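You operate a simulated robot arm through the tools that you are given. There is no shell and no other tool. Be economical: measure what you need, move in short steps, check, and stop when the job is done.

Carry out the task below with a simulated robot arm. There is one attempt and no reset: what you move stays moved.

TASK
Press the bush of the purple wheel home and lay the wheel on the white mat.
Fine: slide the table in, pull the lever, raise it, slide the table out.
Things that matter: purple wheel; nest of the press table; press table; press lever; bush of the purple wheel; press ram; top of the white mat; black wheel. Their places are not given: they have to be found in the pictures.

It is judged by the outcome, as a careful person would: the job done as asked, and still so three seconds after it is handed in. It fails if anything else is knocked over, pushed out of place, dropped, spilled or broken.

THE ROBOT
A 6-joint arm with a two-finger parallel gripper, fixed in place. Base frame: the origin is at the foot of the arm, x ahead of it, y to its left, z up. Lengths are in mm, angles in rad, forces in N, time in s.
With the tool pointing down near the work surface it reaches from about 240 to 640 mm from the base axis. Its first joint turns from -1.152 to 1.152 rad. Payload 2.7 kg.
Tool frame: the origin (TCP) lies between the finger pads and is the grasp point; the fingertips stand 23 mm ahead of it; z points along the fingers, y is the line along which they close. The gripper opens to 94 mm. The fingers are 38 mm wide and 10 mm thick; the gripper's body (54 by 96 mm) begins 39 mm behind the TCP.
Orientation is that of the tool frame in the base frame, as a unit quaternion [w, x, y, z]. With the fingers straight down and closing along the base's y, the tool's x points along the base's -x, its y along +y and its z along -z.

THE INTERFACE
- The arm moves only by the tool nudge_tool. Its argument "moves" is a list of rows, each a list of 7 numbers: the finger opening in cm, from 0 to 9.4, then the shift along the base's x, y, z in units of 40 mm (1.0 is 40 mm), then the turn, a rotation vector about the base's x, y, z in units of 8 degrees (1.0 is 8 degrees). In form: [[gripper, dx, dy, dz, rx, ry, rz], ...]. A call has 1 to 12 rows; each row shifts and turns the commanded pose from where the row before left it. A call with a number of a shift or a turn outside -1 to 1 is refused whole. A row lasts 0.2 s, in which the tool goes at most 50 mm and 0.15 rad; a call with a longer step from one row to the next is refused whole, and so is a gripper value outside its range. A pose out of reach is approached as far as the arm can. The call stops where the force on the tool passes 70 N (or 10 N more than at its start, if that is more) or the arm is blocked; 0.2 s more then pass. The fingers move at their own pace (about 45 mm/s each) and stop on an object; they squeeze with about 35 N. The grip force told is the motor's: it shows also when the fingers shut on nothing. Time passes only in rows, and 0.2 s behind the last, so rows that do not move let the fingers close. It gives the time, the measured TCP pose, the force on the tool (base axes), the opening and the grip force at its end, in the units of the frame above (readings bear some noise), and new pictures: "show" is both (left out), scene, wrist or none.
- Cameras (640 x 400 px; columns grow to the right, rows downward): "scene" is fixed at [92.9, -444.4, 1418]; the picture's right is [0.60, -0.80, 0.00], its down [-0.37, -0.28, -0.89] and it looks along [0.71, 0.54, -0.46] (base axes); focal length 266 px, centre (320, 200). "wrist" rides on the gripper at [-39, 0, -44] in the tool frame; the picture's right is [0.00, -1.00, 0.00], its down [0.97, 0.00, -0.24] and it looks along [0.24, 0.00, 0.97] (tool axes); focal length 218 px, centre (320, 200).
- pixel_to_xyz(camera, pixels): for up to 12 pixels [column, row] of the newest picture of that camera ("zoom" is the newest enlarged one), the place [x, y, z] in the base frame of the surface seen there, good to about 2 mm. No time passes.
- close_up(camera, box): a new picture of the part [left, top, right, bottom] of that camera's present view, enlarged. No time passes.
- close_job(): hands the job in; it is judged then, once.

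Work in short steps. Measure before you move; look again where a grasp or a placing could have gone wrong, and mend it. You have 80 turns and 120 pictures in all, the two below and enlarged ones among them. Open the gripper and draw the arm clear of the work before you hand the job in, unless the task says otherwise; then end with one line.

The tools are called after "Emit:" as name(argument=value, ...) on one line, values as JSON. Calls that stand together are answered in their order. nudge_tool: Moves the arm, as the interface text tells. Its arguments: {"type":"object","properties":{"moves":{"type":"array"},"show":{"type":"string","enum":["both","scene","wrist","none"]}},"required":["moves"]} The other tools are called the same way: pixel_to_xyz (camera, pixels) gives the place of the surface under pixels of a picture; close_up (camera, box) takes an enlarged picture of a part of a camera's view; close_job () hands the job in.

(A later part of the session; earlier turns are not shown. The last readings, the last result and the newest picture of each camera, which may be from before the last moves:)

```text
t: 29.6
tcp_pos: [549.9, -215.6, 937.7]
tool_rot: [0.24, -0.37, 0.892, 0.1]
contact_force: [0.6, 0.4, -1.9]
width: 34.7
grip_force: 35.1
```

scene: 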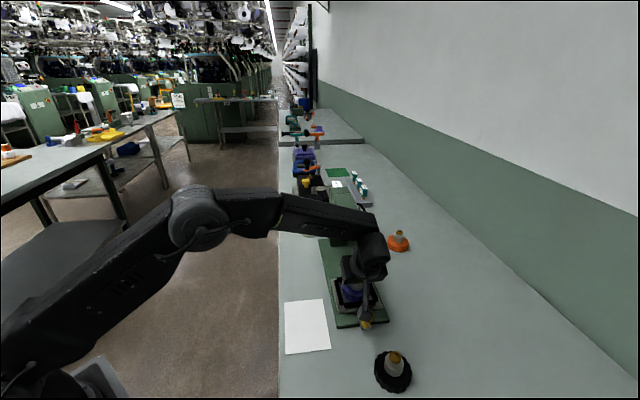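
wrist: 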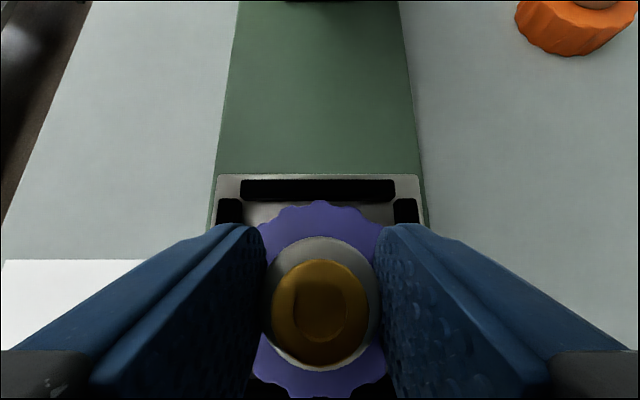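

No contact yet and the wheel is almost seated. I lower 2 mm more, release and rise slightly.

Emit:
nudge_tool(moves=[[3.0, 0, 0, -0.05, 0, 0, 0], [3.0, 0, 0, 0, 0, 0, 0], [6.5, 0, 0, 0, 0, 0, 0], [6.5, 0, 0, 0, 0, 0, 0], [6.5, 0, 0, 0, 0, 0, 0]], show="wrist")

```text
t: 30.8
tcp_pos: [549.4, -216.4, 934.6]
tool_rot: [0.239, -0.37, 0.892, 0.099]
contact_force: [1.0, -2.0, 5.6]
width: 63.8
grip_force: 0.1
```

wrist: 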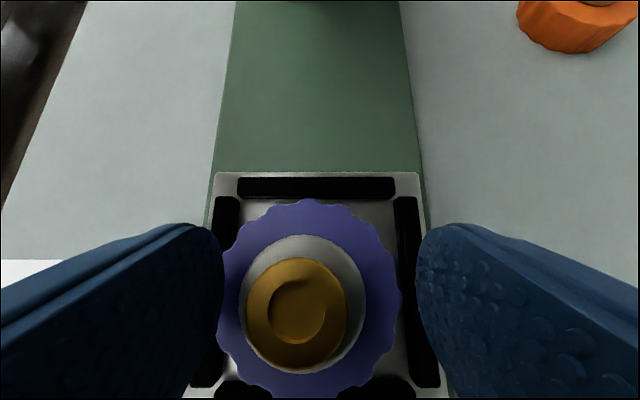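

Released. The wheel shifted a little left, so I rise straight up along the tool axis and look.

Emit:
nudge_tool(moves=[[6.5, 0, 0, 0.5, 0, 0, 0], [6.5, -0.3, -0.3, 0.7, 0, 0, 0], [6.5, -0.4, -0.4, 0.7, 0, 0, 0], [6.5, -0.3, -0.3, 0.2, 0, 0, 0], [6.5, 0, 0, 0, 0, 0, 0]])

Emit:
close_up(camera="wrist", box=[230, 100, 420, 320])

```text
t: 32.0
tcp_pos: [510.2, -256.7, 1019.8]
tool_rot: [0.24, -0.37, 0.892, 0.1]
contact_force: [-0.6, -0.4, -0.4]
width: 65.0
grip_force: 0.0
```

scene: 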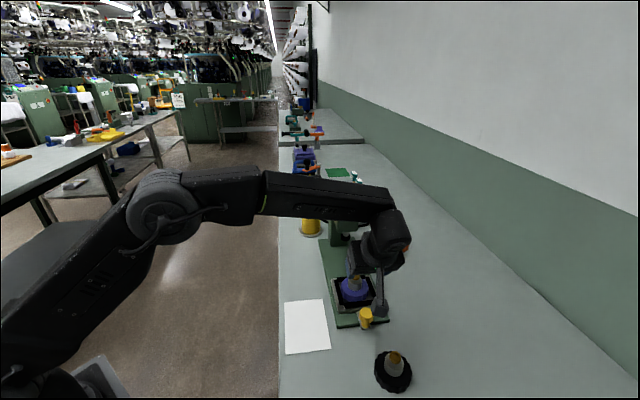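
wrist: 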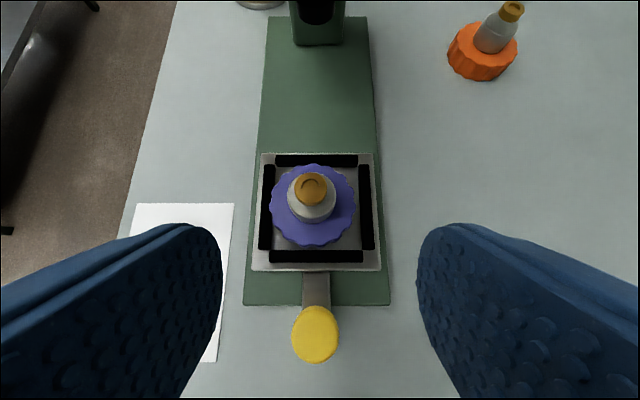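

```text
1.82 times, centred on (325, 210) of wrist
```

zoom: 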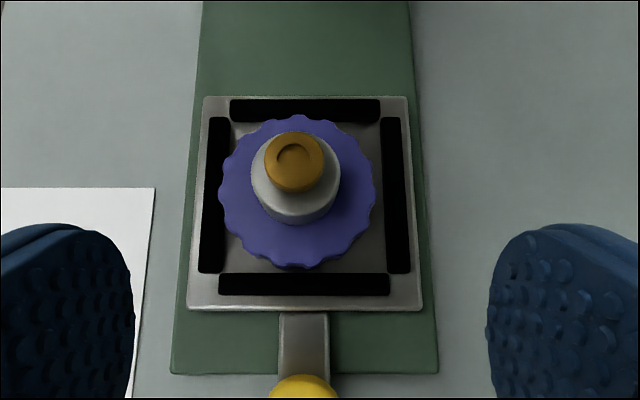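

Emit:
pixel_to_xyz(camera="wrist", pixels=[[277, 200], [348, 200], [315, 238], [310, 170], [310, 185], [315, 210], [299, 200], [332, 200], [275, 200], [352, 200]])

Emit:
close_up(camera="scene", box=[310, 250, 410, 340])

```text
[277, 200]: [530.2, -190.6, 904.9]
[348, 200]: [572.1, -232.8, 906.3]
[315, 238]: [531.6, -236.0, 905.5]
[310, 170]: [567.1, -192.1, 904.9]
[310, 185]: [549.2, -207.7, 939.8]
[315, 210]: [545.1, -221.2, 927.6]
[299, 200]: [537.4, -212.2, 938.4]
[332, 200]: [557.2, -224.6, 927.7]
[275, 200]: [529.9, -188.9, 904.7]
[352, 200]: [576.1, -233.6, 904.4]
```

```text
4.44 times, centred on (360, 295) of scene
```

zoom: 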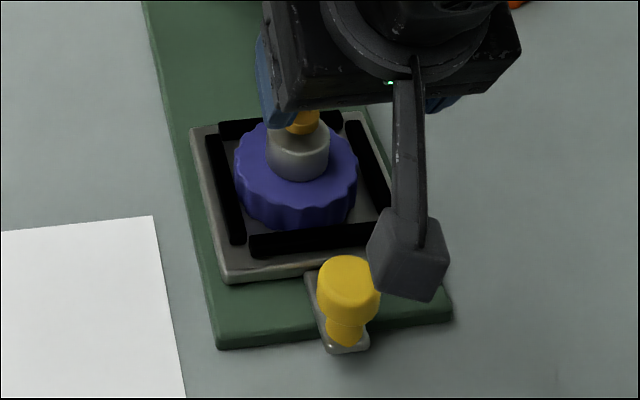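

Disc top is level at 905, so the wheel is seated and centred (n≈540). For sliding the knob, the arm needs about 45° tilt with the rod turned upward. I rotate 180° about the tool axis in two halves.

Emit:
nudge_tool(moves=[[6.5, -0.3, -0.3, 0.3, 0.3315, 0.3315, -0.812], [6.5, -0.3, -0.3, 0.3, 0.3315, 0.3315, -0.812], [6.5, 0, 0, 0, 0.3315, 0.3315, -0.812], [6.5, 0, 0, 0, 0.3315, 0.3315, -0.812], [6.5, 0, 0, 0, 0.3315, 0.3315, -0.812], [6.5, 0, 0, 0, 0.3315, 0.3315, -0.812], [6.5, 0, 0, 0, 0.3315, 0.3315, -0.812], [6.5, 0, 0, 0, 0.3315, 0.3315, -0.812], [6.5, 0, 0, 0, 0.3315, 0.3315, -0.812], [6.5, 0, 0, 0, 0.3315, 0.3315, -0.812], [6.5, 0, 0, 0, 0.3315, 0.3315, -0.812], [6.5, 0, 0, 0, 0.3315, 0.3315, -0.812]], show="scene")

```text
t: 34.6
tcp_pos: [486.6, -279.4, 1042.6]
tool_rot: [0.099, 0.371, 0.892, 0.239]
contact_force: [-0.3, 0.5, 0.4]
width: 64.9
grip_force: 0.1
```

scene: 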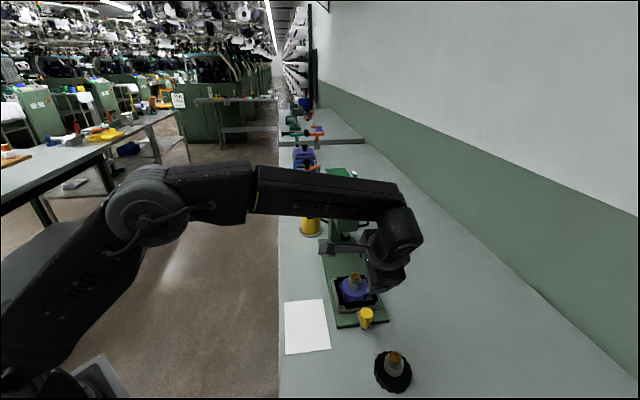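

Emit:
nudge_tool(moves=[[6.5, 0, 0, 0, 0.3315, 0.3315, -0.812], [6.5, 0, 0, 0, 0.3315, 0.3315, -0.812], [6.5, 0, 0, 0, 0.3315, 0.3315, -0.812], [6.5, 0, 0, 0, 0.3315, 0.3315, -0.812], [6.5, 0, 0, 0, 0.3315, 0.3315, -0.812], [6.5, 0, 0, 0, 0.3315, 0.3315, -0.812], [6.5, 0, 0, 0, 0.3315, 0.3315, -0.812], [6.5, 0, 0, 0, 0.3315, 0.3315, -0.812], [6.5, 0, 0, 0, 0.3315, 0.3315, -0.812], [6.5, 0, 0, 0, 0.3315, 0.3315, -0.812], [6.5, 0, 0, 0, 0.3315, 0.3315, -0.812], [6.5, 0, 0, 0, 0.3315, 0.3315, -0.812]])

```text
t: 37.2
tcp_pos: [486.0, -280.5, 1043.5]
tool_rot: [-0.099, 0.894, 0.367, 0.239]
contact_force: [0.8, -0.4, -0.1]
width: 64.9
grip_force: 0.0
```

scene: 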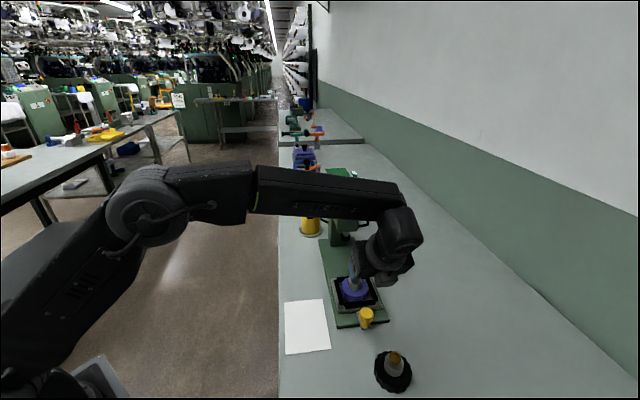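
wrist: 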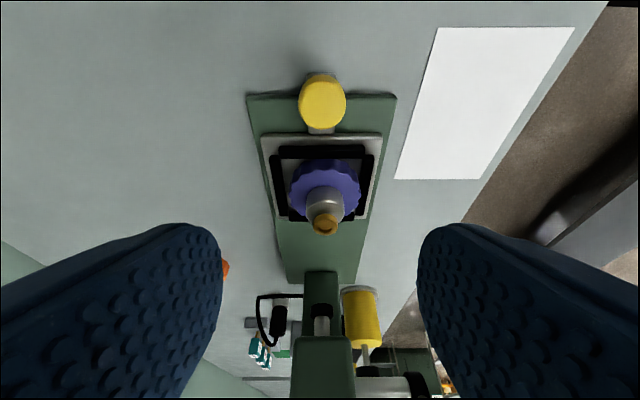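

The rod now points up. I measure the knob and ram, then add 15° more tilt while moving slightly back.

Emit:
pixel_to_xyz(camera="wrist", pixels=[[322, 85], [322, 110], [302, 95], [343, 95], [322, 325], [322, 318], [322, 340], [325, 375], [410, 385], [360, 380], [325, 225]])

Emit:
nudge_tool(moves=[[6.5, -0.1, -0.1, -0.3, 0.663, -0.663, 0], [6.5, -0.1, -0.1, -0.3, 0.663, -0.663, 0], [6.5, 0, 0, -0.5, 0, 0, 0], [6.5, 0, 0, 0, 0, 0, 0]])

```text
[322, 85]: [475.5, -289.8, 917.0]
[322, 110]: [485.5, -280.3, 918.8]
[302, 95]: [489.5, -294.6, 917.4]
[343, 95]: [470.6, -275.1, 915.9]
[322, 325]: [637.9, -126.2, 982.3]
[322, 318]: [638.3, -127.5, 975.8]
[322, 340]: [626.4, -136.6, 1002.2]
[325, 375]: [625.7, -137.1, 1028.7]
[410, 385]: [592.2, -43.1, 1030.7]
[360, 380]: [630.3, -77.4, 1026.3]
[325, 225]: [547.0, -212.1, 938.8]
```

```text
t: 38.2
tcp_pos: [478.3, -288.9, 1000.4]
tool_rot: [-0.146, 0.854, 0.352, 0.354]
contact_force: [0.9, 1.4, 0.3]
width: 65.1
grip_force: 0.0
```

scene: 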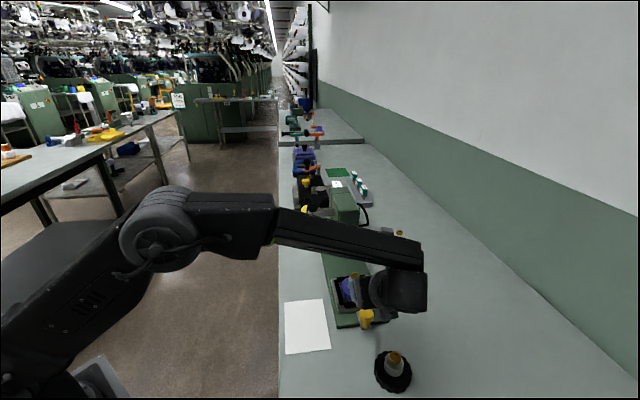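
wrist: 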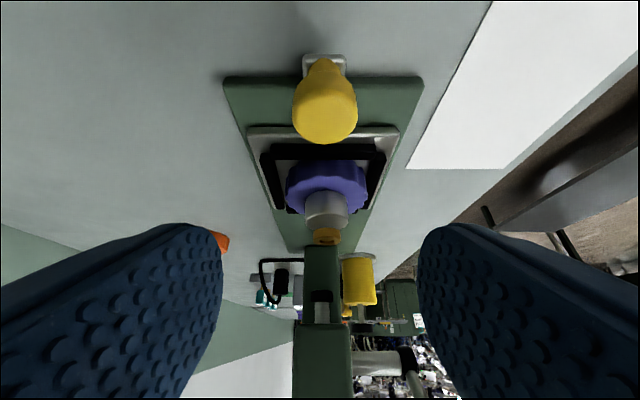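

Knob centre is about u=146.5, n=541, Ø27. I descend to z≈916 and grip it.

Emit:
nudge_tool(moves=[[6.5, 0.03, 0.08, -0.8, 0, 0, 0], [6.5, 0, 0, -0.8, 0, 0, 0], [6.5, 0, 0, -0.5, 0, 0, 0], [6.5, 0, 0, 0, 0, 0, 0]])

```text
t: 39.2
tcp_pos: [479.5, -285.7, 915.0]
tool_rot: [-0.146, 0.854, 0.353, 0.352]
contact_force: [-0.6, -0.3, -0.5]
width: 64.8
grip_force: 0.0
```

scene: 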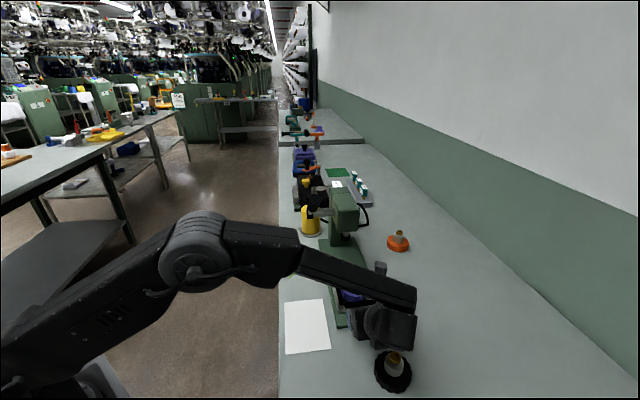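
wrist: 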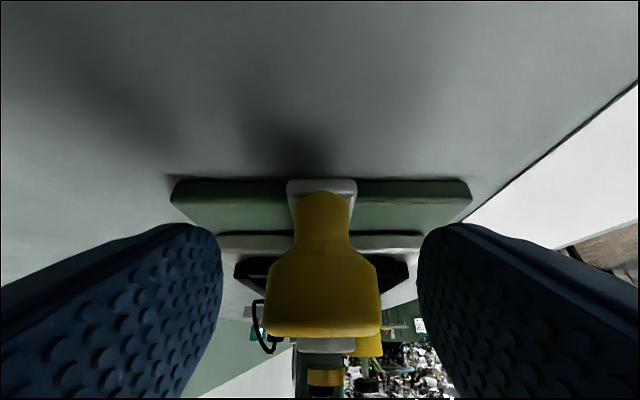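

The knob is centred. I close on it.

Emit:
nudge_tool(moves=[[2.0, 0, 0, 0, 0, 0, 0], [2.0, 0, 0, 0, 0, 0, 0], [2.0, 0, 0, 0, 0, 0, 0], [2.0, 0, 0, 0, 0, 0, 0], [2.0, 0.2, 0.2, 0, 0, 0, 0], [2.0, 0.2, 0.2, 0, 0, 0, 0], [2.0, 0.2, 0.2, 0, 0, 0, 0], [2.0, 0, 0, 0, 0, 0, 0]])

```text
t: 41.0
tcp_pos: [502.8, -261.1, 914.3]
tool_rot: [-0.147, 0.854, 0.353, 0.353]
contact_force: [-8.9, 7.3, -4.5]
width: 31.6
grip_force: 44.7
```

scene: 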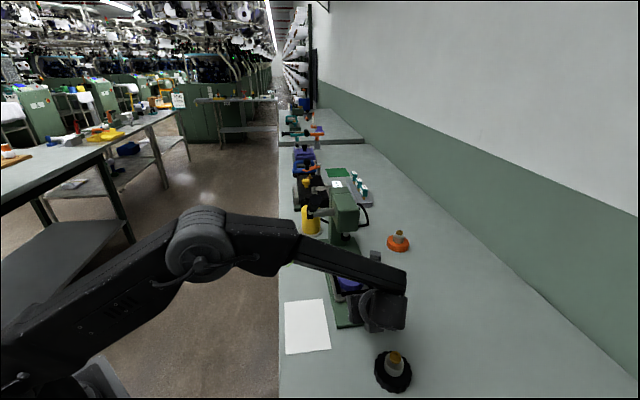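
wrist: 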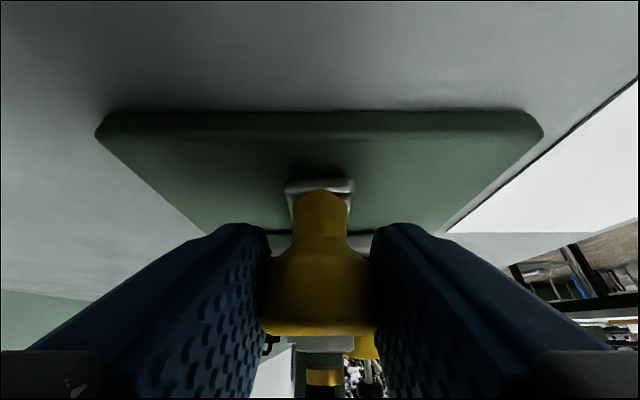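

The table slides along, with a small side force. I keep going.

Emit:
nudge_tool(moves=[[2.0, 0.25, 0.25, 0, 0, 0, 0], [2.0, 0.25, 0.25, 0, 0, 0, 0], [2.0, 0.25, 0.25, 0, 0, 0, 0], [2.0, 0.25, 0.25, 0, 0, 0, 0], [2.0, 0, 0, 0, 0, 0, 0]])

Emit:
close_up(camera="scene", box=[280, 180, 420, 320])

```text
t: 42.2
tcp_pos: [543.9, -221.0, 915.4]
tool_rot: [-0.148, 0.854, 0.353, 0.352]
contact_force: [-7.8, 7.2, -14.3]
width: 31.8
grip_force: 44.9
```

scene: 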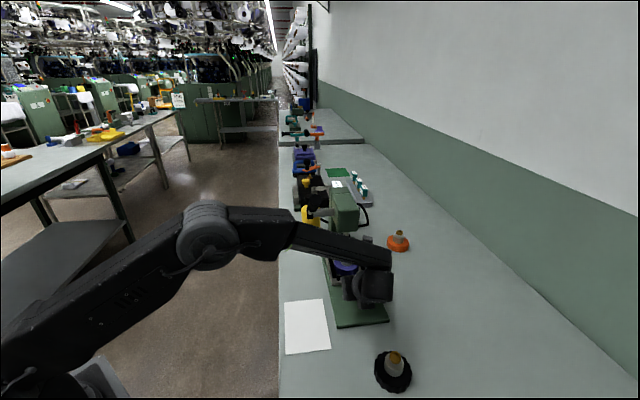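
wrist: 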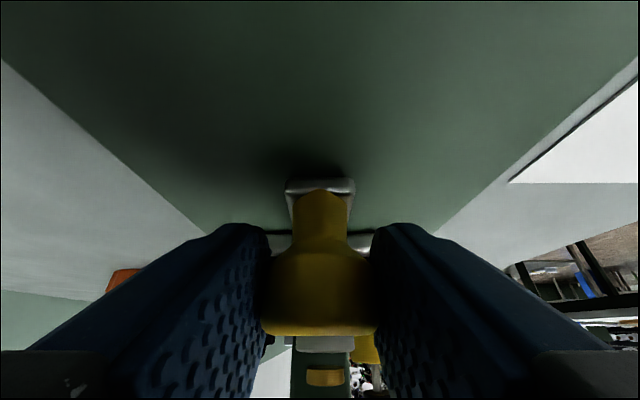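

```text
2.86 times, centred on (350, 250) of scene
```

zoom: 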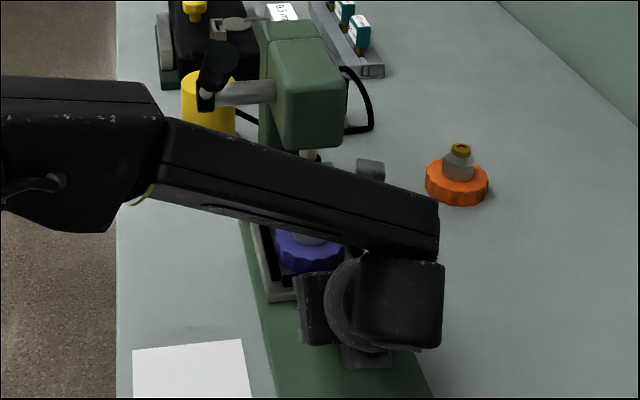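

About 91 mm travelled and the lever is clear so far. I go another 32 mm in small steps.

Emit:
nudge_tool(moves=[[2.0, 0.2, 0.2, -0.02, 0, 0, 0], [2.0, 0.2, 0.2, 0, 0, 0, 0], [2.0, 0.17, 0.17, 0, 0, 0, 0], [2.0, 0, 0, 0, 0, 0, 0]])

Emit:
close_up(camera="scene", box=[280, 180, 420, 320])

```text
t: 43.2
tcp_pos: [566.1, -197.5, 915.1]
tool_rot: [-0.146, 0.853, 0.353, 0.354]
contact_force: [-11.5, 11.2, -0.7]
width: 31.9
grip_force: 44.8
```

scene: 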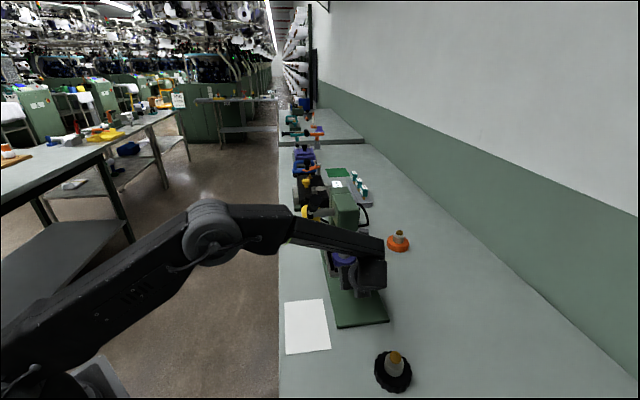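
wrist: 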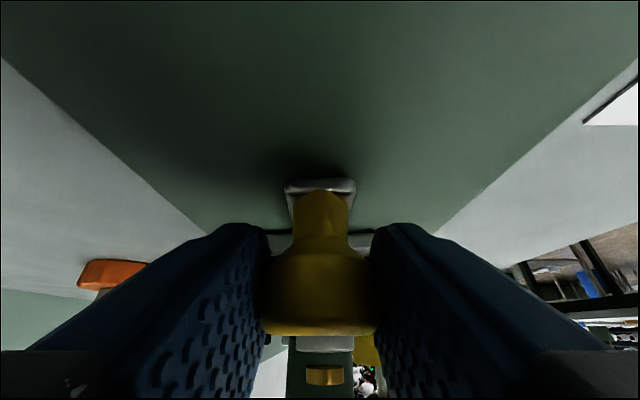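

```text
2.86 times, centred on (350, 250) of scene
```

zoom: 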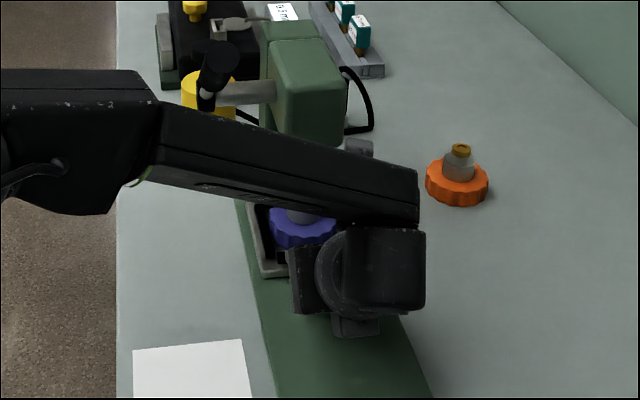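

Emit:
nudge_tool(moves=[[2.0, 0.06, 0.1, 0, 0, 0, 0], [2.0, 0.08, 0.08, 0, 0, 0, 0], [2.0, 0, 0, 0, 0, 0, 0]])

```text
t: 44.0
tcp_pos: [570.7, -194.8, 915.0]
tool_rot: [-0.146, 0.855, 0.352, 0.352]
contact_force: [-31.4, -6.7, 7.8]
width: 31.8
grip_force: 45.0
```

scene: 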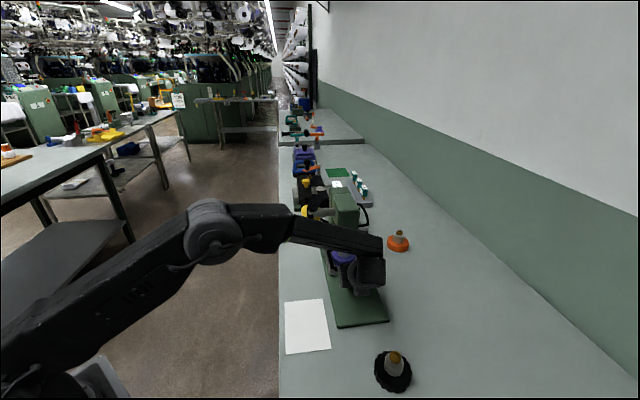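
wrist: 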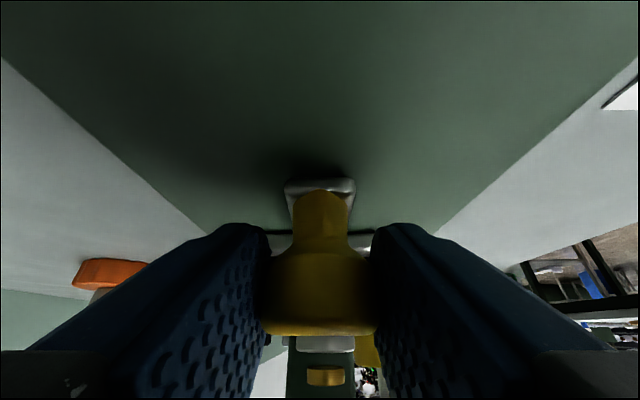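

The force along the slide rises to about 27 N, so this is probably the stop. One more small push confirms it.

Emit:
nudge_tool(moves=[[2.0, 0.05, 0.03, 0, 0, 0, 0], [2.0, 0.04, 0.04, 0, 0, 0, 0], [2.0, 0, 0, 0, 0, 0, 0]], show="none")

Emit:
close_up(camera="scene", box=[280, 180, 420, 320])

```text
t: 44.8
tcp_pos: [574.8, -190.0, 913.6]
tool_rot: [-0.146, 0.854, 0.353, 0.352]
contact_force: [-38.9, -11.6, 3.0]
width: 31.8
grip_force: 45.3
```

```text
2.86 times, centred on (350, 250) of scene
```

zoom: 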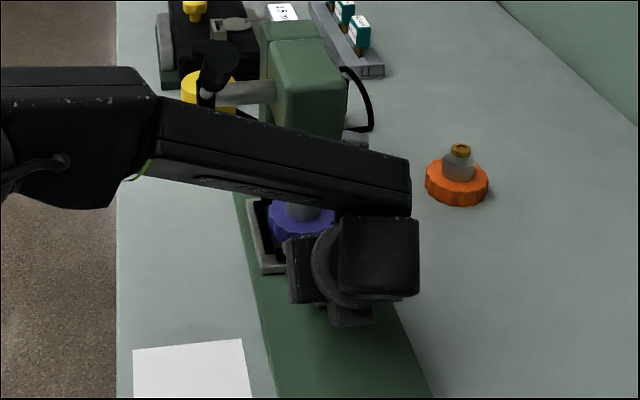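

Likely at the stop. I release, back away and look at the nest under the ram.

Emit:
nudge_tool(moves=[[6.5, 0, 0, 0, 0, 0, 0], [6.5, 0, 0, 0, 0, 0, 0], [6.5, 0, 0, 0, 0, 0, 0], [6.5, -0.4, -0.4, 0.3, 0, 0, 0], [6.5, -0.5, -0.5, 0.5, 0, 0, 0], [6.5, -0.5, -0.5, 0.5, 0, 0, 0], [6.5, -0.5, -0.5, 0.3, 0, 0, 0], [6.5, -0.5, -0.5, 0.3, 0, 0, 0], [6.5, 0, 0, 0, 0, 0, 0]])

Emit:
close_up(camera="scene", box=[290, 180, 410, 300])

Emit:
close_up(camera="wrist", box=[220, 100, 460, 400])

```text
t: 46.8
tcp_pos: [480.6, -283.9, 990.7]
tool_rot: [-0.147, 0.854, 0.353, 0.352]
contact_force: [0.3, 0.5, -0.2]
width: 64.7
grip_force: 0.1
```

scene: 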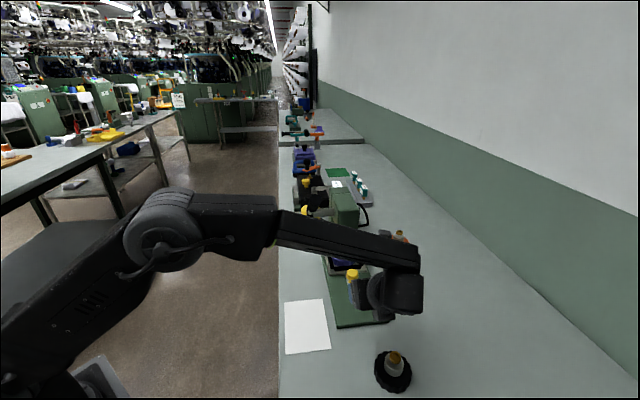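
wrist: 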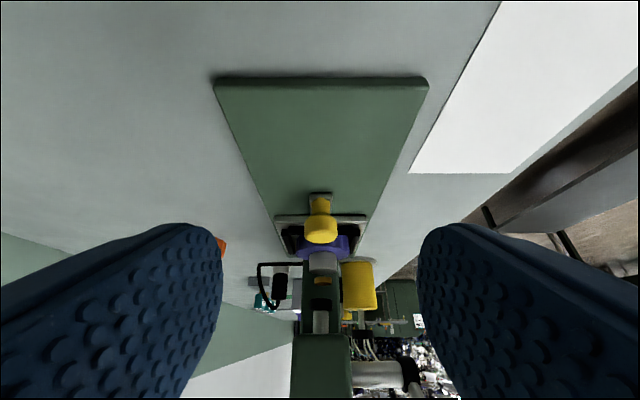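

```text
3.33 times, centred on (350, 240) of scene
```

zoom: 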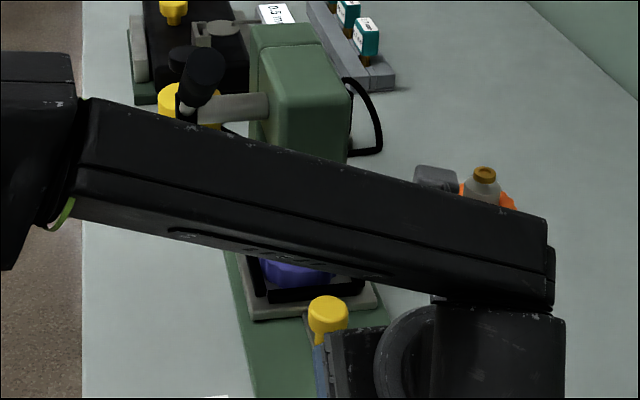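

```text
1.33 times, centred on (340, 250) of wrist
```

zoom: 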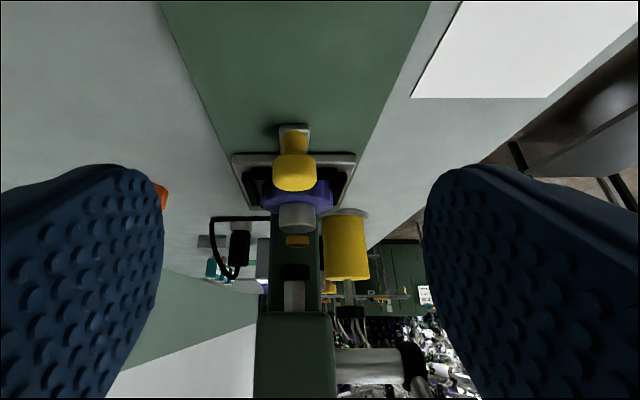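

Emit:
close_up(camera="wrist", box=[270, 180, 400, 360])

Emit:
pixel_to_xyz(camera="wrist", pixels=[[320, 235], [323, 263], [321, 281], [321, 300], [321, 315], [321, 325], [300, 243], [350, 243], [276, 217], [366, 217], [385, 375], [410, 380]])

```text
2.22 times, centred on (335, 270) of wrist
```

zoom: 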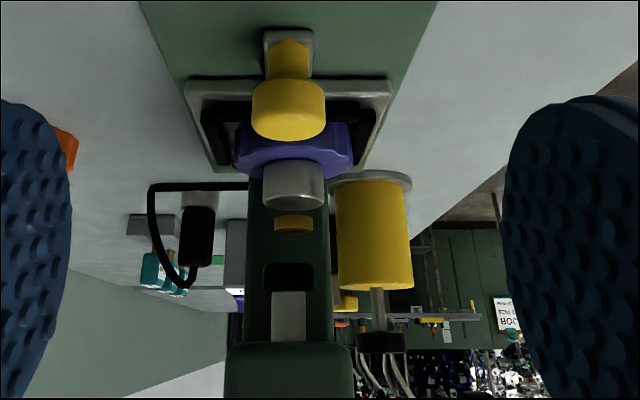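

```text
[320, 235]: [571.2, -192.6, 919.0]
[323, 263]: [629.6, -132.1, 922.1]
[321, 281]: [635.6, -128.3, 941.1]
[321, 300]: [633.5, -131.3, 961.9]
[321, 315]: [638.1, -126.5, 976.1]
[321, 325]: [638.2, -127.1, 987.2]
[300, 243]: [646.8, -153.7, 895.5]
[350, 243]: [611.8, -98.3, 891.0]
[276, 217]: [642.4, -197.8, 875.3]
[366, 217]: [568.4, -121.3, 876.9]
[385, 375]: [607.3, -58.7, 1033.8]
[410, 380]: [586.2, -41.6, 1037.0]
```

Bush and ram are aligned (both n≈541, u≈370). Now the lever: I rise and bring the tool upright, keeping its closing axis along n.

Emit:
nudge_tool(moves=[[6.5, 0, 0, 0.9, 0, 0, 0], [6.5, 0, 0, 0.9, -0.663, 0.663, 0], [6.5, 0, 0, 0.9, -0.663, 0.663, 0], [6.5, 0, 0, 0.9, -0.663, 0.663, 0], [6.5, 0, 0, 0.9, -0.663, 0.663, 0], [6.5, 0, 0, 0.9, -0.663, 0.663, 0], [6.5, 0, 0, 0.9, -0.663, 0.663, 0], [6.5, 0, 0, 0, 0, 0, 0]])

Emit:
close_up(camera="scene", box=[290, 170, 390, 270])

Emit:
pixel_to_xyz(camera="scene", pixels=[[316, 194], [316, 197], [316, 200], [314, 204], [313, 207], [312, 210], [310, 213], [318, 197], [312, 197], [310, 216]])

```text
t: 48.6
tcp_pos: [459.6, -274.5, 1229.2]
tool_rot: [0.0, 0.924, 0.382, -0.002]
contact_force: [-0.3, -0.7, 0.8]
width: 65.2
grip_force: 0.1
out of reach, approached as far as the arm can: row 7
```

scene: 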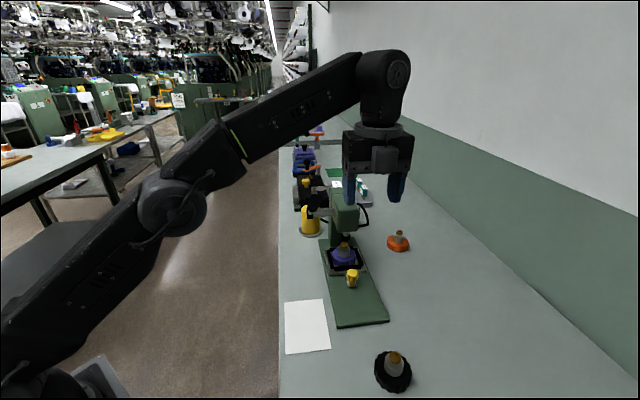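
wrist: 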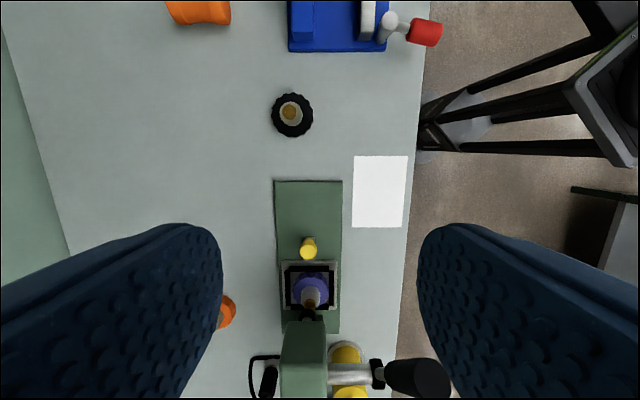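

```text
4.00 times, centred on (340, 220) of scene
```

zoom: 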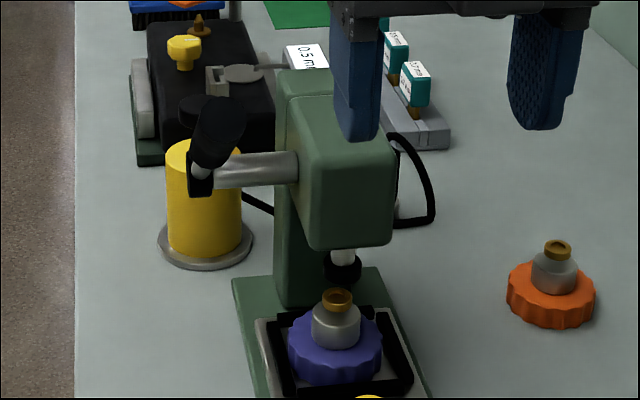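

```text
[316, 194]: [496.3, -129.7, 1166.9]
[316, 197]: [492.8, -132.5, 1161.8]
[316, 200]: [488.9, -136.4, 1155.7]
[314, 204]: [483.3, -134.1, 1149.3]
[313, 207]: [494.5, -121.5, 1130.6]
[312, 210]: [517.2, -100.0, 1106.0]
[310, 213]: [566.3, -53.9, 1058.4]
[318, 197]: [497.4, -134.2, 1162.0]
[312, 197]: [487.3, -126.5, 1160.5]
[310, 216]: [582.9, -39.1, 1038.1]
```

Lever axis: pivot ≈(u397, z1040), grip tip ≈(u256, z1151), n≈440, about 38° up. I move above the grip at L≈155 mm.

Emit:
nudge_tool(moves=[[6.5, 0.23, 0.79, -0.1, 0, 0, 0], [6.5, 0.23, 0.79, -0.1, 0, 0, 0], [6.5, 0.23, 0.79, -0.1, 0, 0, 0], [6.5, 0.23, 0.79, -0.1, 0, 0, 0], [6.5, 0.23, 0.79, -0.1, 0, 0, 0], [6.5, 0, 0, 0, 0, 0, 0]])

```text
t: 50.0
tcp_pos: [506.4, -117.1, 1209.5]
tool_rot: [0.0, 0.924, 0.382, -0.001]
contact_force: [-0.1, -0.2, 0.2]
width: 64.9
grip_force: 0.0
```

scene: 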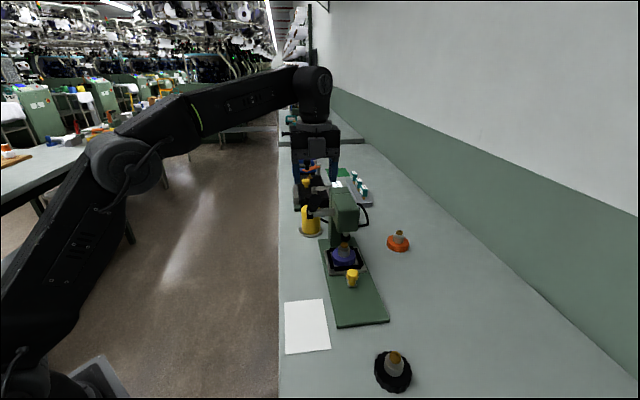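
wrist: 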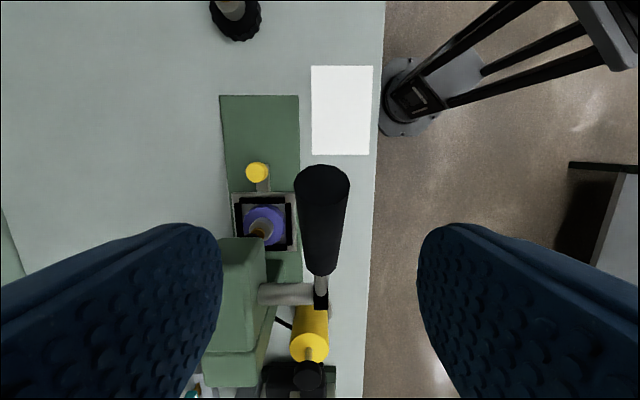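

The lever lies centred between the fingers. I descend to z≈1136 and grip it.

Emit:
nudge_tool(moves=[[6.5, 0, 0, -0.6, 0, 0, 0], [6.5, 0, 0, -0.7, 0, 0, 0], [6.5, 0, 0, -0.53, 0, 0, 0], [6.5, 0, 0, 0, 0, 0, 0]], show="wrist")

```text
t: 51.0
tcp_pos: [505.8, -114.9, 1135.3]
tool_rot: [0.0, 0.924, 0.382, 0.0]
contact_force: [0.7, -0.2, 0.4]
width: 65.1
grip_force: 0.0
```

wrist: 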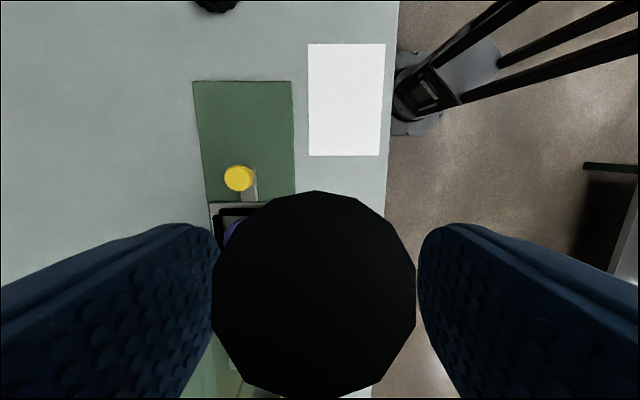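

Emit:
nudge_tool(moves=[[1.5, 0, 0, 0, 0, 0, 0], [1.5, 0, 0, 0, 0, 0, 0], [1.5, 0, 0, 0, 0, 0, 0], [1.5, 0, 0, 0, 0, 0, 0], [1.5, -0.085, -0.085, -0.172, 0, 0, 0], [1.5, -0.085, -0.085, -0.172, 0, 0, 0], [1.5, 0, 0, 0, 0, 0, 0]])

Emit:
close_up(camera="scene", box=[270, 150, 390, 270])

```text
t: 52.6
tcp_pos: [498.5, -123.6, 1121.8]
tool_rot: [-0.002, 0.924, 0.382, -0.001]
contact_force: [-4.1, 6.6, 5.1]
width: 25.7
grip_force: 45.0
```

scene: 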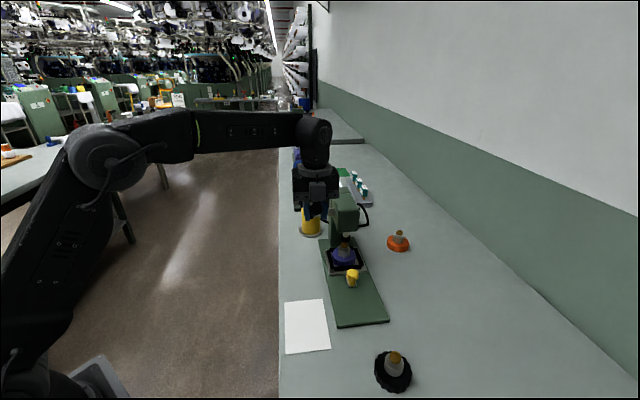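
wrist: 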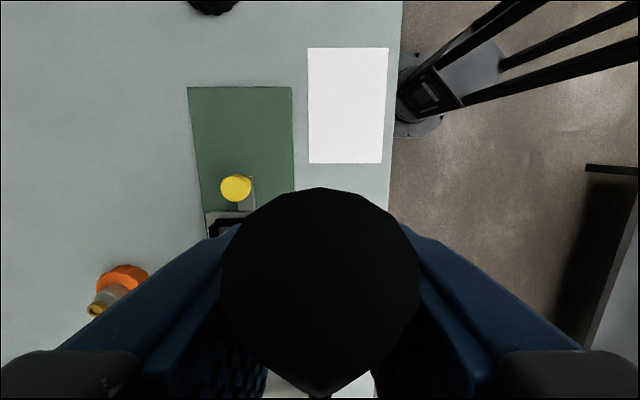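

```text
3.33 times, centred on (330, 210) of scene
```

zoom: 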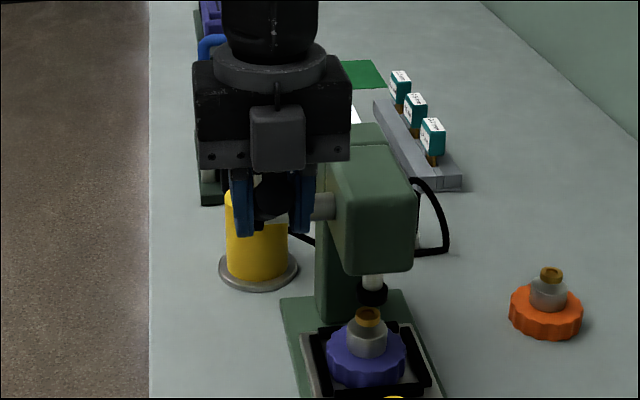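

Grip width is 25.7 mm, the forces are small and the ram is descending. I follow the arc further.

Emit:
nudge_tool(moves=[[1.5, -0.07, -0.07, -0.178, 0, 0, 0], [1.5, -0.07, -0.07, -0.178, 0, 0, 0], [1.5, -0.057, -0.057, -0.186, 0, 0, 0], [1.5, -0.057, -0.057, -0.186, 0, 0, 0], [1.5, 0, 0, 0, 0, 0, 0]], show="none")

Emit:
close_up(camera="scene", box=[290, 170, 390, 270])

```text
t: 53.8
tcp_pos: [489.2, -133.5, 1094.1]
tool_rot: [0.0, 0.924, 0.382, 0.0]
contact_force: [-13.4, 16.1, 7.7]
width: 25.7
grip_force: 44.8
```

```text
4.00 times, centred on (340, 220) of scene
```

zoom: 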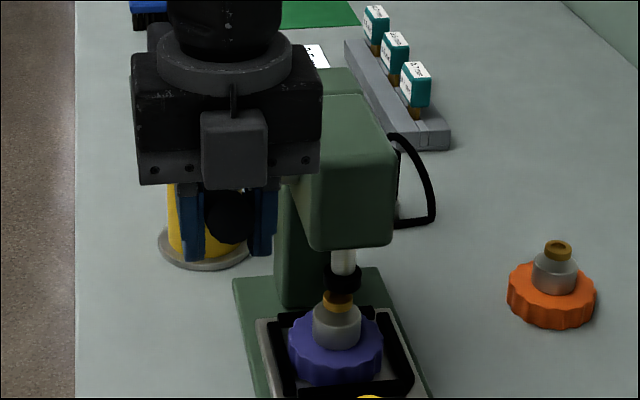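

The ram reaches the bush. I continue pressing, easing 2 mm sideways.

Emit:
nudge_tool(moves=[[1.5, -0.06, -0.024, -0.194, 0, 0, 0], [1.5, -0.06, -0.024, -0.194, 0, 0, 0], [1.5, -0.027, -0.027, -0.199, 0, 0, 0], [1.5, -0.027, -0.027, -0.199, 0, 0, 0], [1.5, 0, 0, 0, 0, 0, 0]], show="none")

Emit:
close_up(camera="scene", box=[290, 170, 390, 270])

```text
t: 55.0
tcp_pos: [483.0, -138.7, 1061.0]
tool_rot: [0.001, 0.925, 0.381, 0.001]
contact_force: [0.3, -5.7, 7.7]
width: 25.6
grip_force: 44.8
```

```text
4.00 times, centred on (340, 220) of scene
```

zoom: 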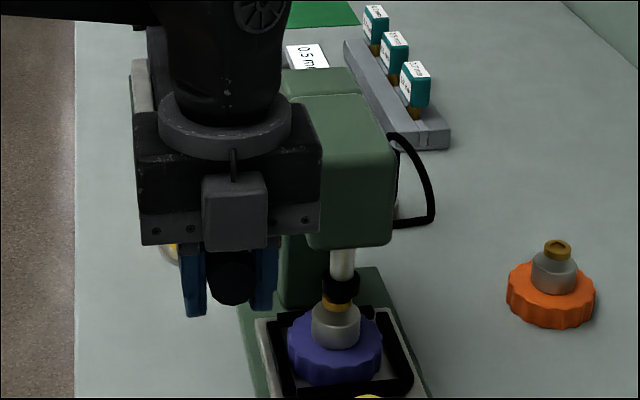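

The bush is going in. I continue.

Emit:
nudge_tool(moves=[[1.5, -0.012, -0.012, -0.203, 0, 0, 0], [1.5, -0.012, -0.012, -0.203, 0, 0, 0], [1.5, 0.003, 0.003, -0.203, 0, 0, 0], [1.5, 0.003, 0.003, -0.203, 0, 0, 0], [1.5, 0, 0, 0, 0, 0, 0]], show="none")

Emit:
close_up(camera="scene", box=[290, 170, 390, 270])

```text
t: 56.2
tcp_pos: [481.8, -140.4, 1029.0]
tool_rot: [0.001, 0.924, 0.381, 0.001]
contact_force: [4.4, -17.3, 10.8]
width: 25.5
grip_force: 44.7
```

```text
4.00 times, centred on (340, 220) of scene
```

zoom: 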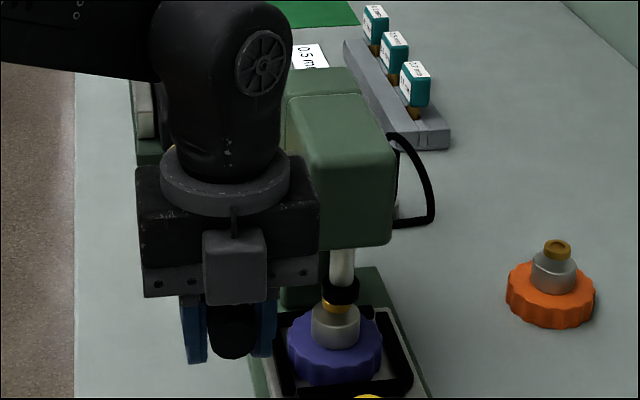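

Emit:
nudge_tool(moves=[[1.5, 0.035, 0.0, -0.2, 0, 0, 0], [1.5, 0.018, 0.018, -0.2, 0, 0, 0], [1.5, 0.032, 0.032, -0.198, 0, 0, 0], [1.5, 0, 0, 0, 0, 0, 0]], show="none")

Emit:
close_up(camera="scene", box=[320, 220, 370, 270])

```text
t: 57.2
tcp_pos: [484.5, -137.3, 1004.0]
tool_rot: [0.001, 0.925, 0.381, -0.001]
contact_force: [-2.2, -21.0, 6.1]
width: 25.8
grip_force: 45.4
```

```text
8.00 times, centred on (345, 245) of scene
```

zoom: 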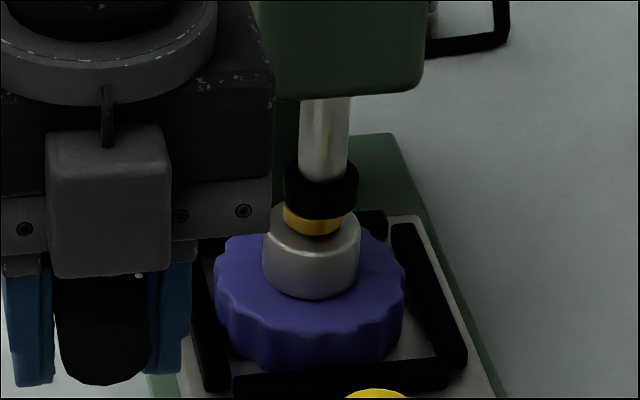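

The bush is still about 4–5 mm proud. I continue down.

Emit:
nudge_tool(moves=[[1.5, 0.0, 0.0, -0.19, 0, 0, 0], [1.5, 0.035, 0.02, -0.19, 0, 0, 0], [1.5, 0.045, 0.04, -0.19, 0, 0, 0], [1.5, 0, 0, 0, 0, 0, 0]], show="none")

Emit:
close_up(camera="scene", box=[320, 220, 370, 270])

```text
t: 58.2
tcp_pos: [488.2, -133.5, 981.6]
tool_rot: [0.0, 0.924, 0.381, 0.0]
contact_force: [3.2, -6.9, 10.1]
width: 25.7
grip_force: 45.0
```

```text
8.00 times, centred on (345, 245) of scene
```

zoom: 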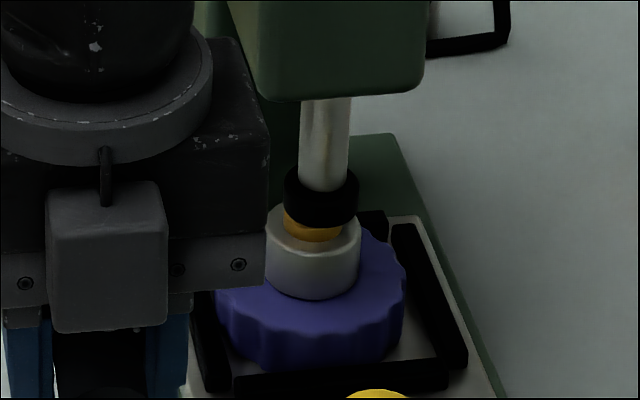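

Emit:
nudge_tool(moves=[[1.5, 0.06, 0.06, -0.185, 0, 0, 0], [1.5, 0.06, 0.06, -0.185, 0, 0, 0], [1.5, 0.074, 0.074, -0.174, 0, 0, 0], [1.5, 0, 0, 0, 0, 0, 0]], show="none")

Emit:
close_up(camera="scene", box=[320, 220, 370, 270])

```text
t: 59.2
tcp_pos: [493.0, -129.2, 963.0]
tool_rot: [0.001, 0.925, 0.38, -0.001]
contact_force: [-39.3, -21.0, 38.2]
width: 25.8
grip_force: 45.1
```

```text
8.00 times, centred on (345, 245) of scene
```

zoom: 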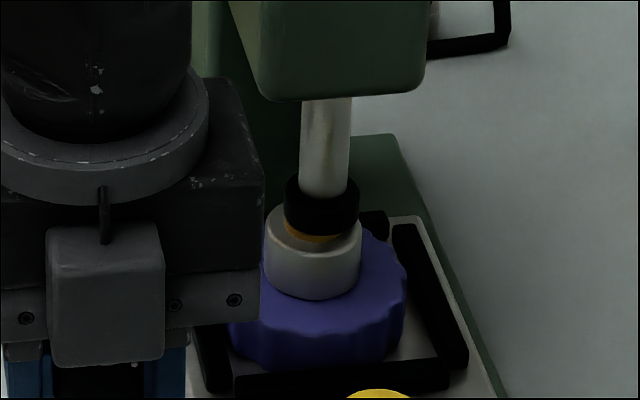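

The force is rising: the bush is nearly home. I press a little further straight down.

Emit:
nudge_tool(moves=[[1.5, -0.04, -0.02, -0.08, 0, 0, 0], [1.5, 0.0, 0.0, -0.1, 0, 0, 0], [1.5, 0, 0, 0, 0, 0, 0]], show="none")

Emit:
close_up(camera="scene", box=[320, 220, 370, 270])

```text
t: 59.8
tcp_pos: [492.6, -129.4, 963.4]
tool_rot: [0.003, 0.925, 0.381, 0.001]
contact_force: [-20.4, 1.3, 15.2]
width: 25.7
grip_force: 45.4
stopped in row 2: the force on the tool passed its limit (the readings are from after the stop); the commanded pose is now the measured one
```

```text
8.00 times, centred on (345, 245) of scene
```

zoom: 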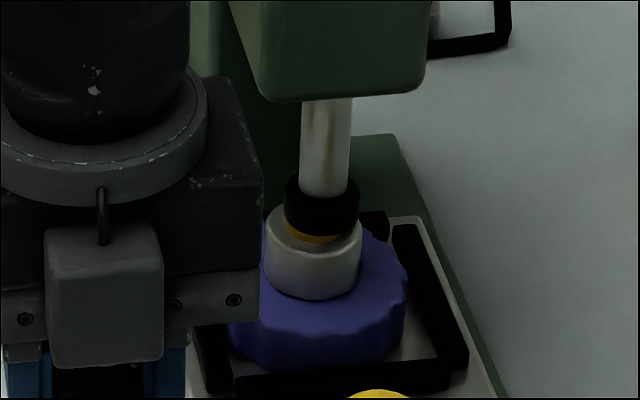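

The ram met a hard stop (>70 N). I raise the lever back along the same arc.

Emit:
nudge_tool(moves=[[1.5, -0.053, -0.053, 0.228, 0, 0, 0], [1.5, -0.053, -0.053, 0.228, 0, 0, 0], [1.5, -0.047, -0.047, 0.28, 0, 0, 0], [1.5, -0.047, -0.047, 0.28, 0, 0, 0], [1.5, -0.035, -0.035, 0.313, 0, 0, 0], [1.5, -0.035, -0.035, 0.313, 0, 0, 0], [1.5, 0.004, 0.004, 0.4, 0, 0, 0], [1.5, 0.034, 0.034, 0.4, 0, 0, 0], [1.5, 0, 0, 0, 0, 0, 0]], show="none")

Emit:
close_up(camera="scene", box=[310, 210, 370, 270])

```text
t: 61.8
tcp_pos: [484.5, -137.8, 1059.6]
tool_rot: [0.002, 0.925, 0.379, 0.0]
contact_force: [-11.6, 15.4, -10.6]
width: 25.7
grip_force: 44.5
```

```text
6.67 times, centred on (340, 240) of scene
```

zoom: 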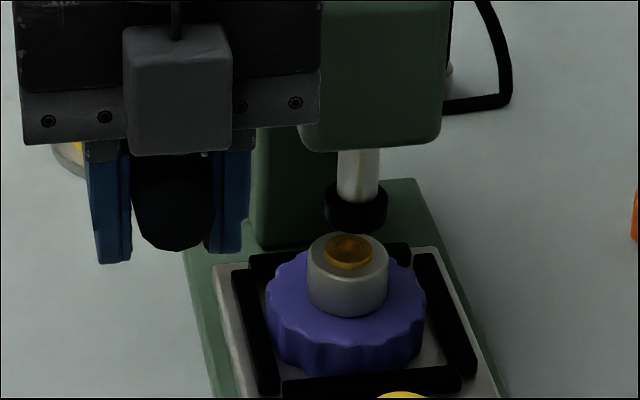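

The bush is in flush with the hub. I finish raising the lever and release it.

Emit:
nudge_tool(moves=[[1.5, 0.045, 0.08, 0.41, 0, 0, 0], [1.5, 0.08, 0.08, 0.41, 0, 0, 0], [1.5, 0.115, 0.115, 0.35, 0, 0, 0], [1.5, 0.124, 0.124, 0.345, 0, 0, 0], [1.5, 0.1, 0.1, 0.18, 0, 0, 0], [1.5, 0.1, 0.1, 0.17, 0, 0, 0], [1.5, 0, 0, 0, 0, 0, 0]], show="none")

Emit:
close_up(camera="scene", box=[290, 160, 390, 270])

Emit:
pixel_to_xyz(camera="scene", pixels=[[342, 247], [342, 252], [345, 238], [346, 230]])

```text
t: 63.4
tcp_pos: [506.6, -115.1, 1133.0]
tool_rot: [0.003, 0.925, 0.38, 0.0]
contact_force: [-11.6, -4.0, -5.3]
width: 25.9
grip_force: 45.0
```

```text
3.64 times, centred on (340, 215) of scene
```

zoom: 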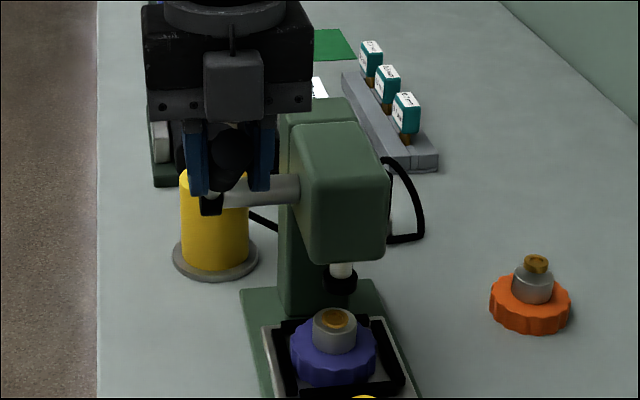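

```text
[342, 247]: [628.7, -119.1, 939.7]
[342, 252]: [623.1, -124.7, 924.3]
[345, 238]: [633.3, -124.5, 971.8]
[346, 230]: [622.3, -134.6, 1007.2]
```

Emit:
pixel_to_xyz(camera="zoom", pixels=[[337, 317], [330, 322], [344, 322], [337, 327], [318, 320], [352, 328], [337, 345], [310, 365], [337, 310], [342, 285]])

Emit:
close_up(camera="scene", box=[330, 230, 366, 266])

```text
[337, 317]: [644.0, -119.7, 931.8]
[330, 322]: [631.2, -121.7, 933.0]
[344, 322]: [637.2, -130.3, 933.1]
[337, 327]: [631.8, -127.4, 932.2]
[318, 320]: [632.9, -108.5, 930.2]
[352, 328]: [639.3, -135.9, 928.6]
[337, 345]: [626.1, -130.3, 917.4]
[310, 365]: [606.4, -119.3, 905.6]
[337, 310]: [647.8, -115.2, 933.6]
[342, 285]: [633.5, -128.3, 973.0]
```

```text
11.11 times, centred on (348, 248) of scene
```

zoom: 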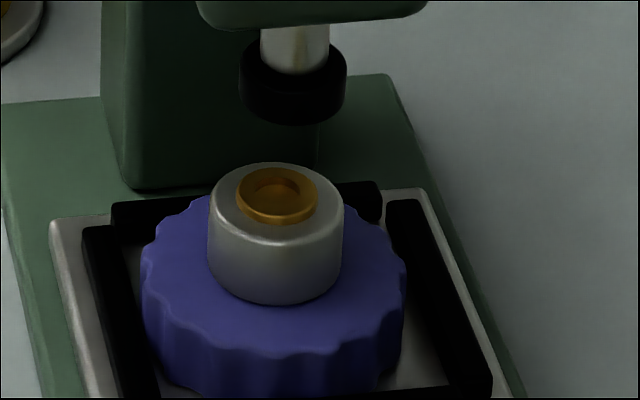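

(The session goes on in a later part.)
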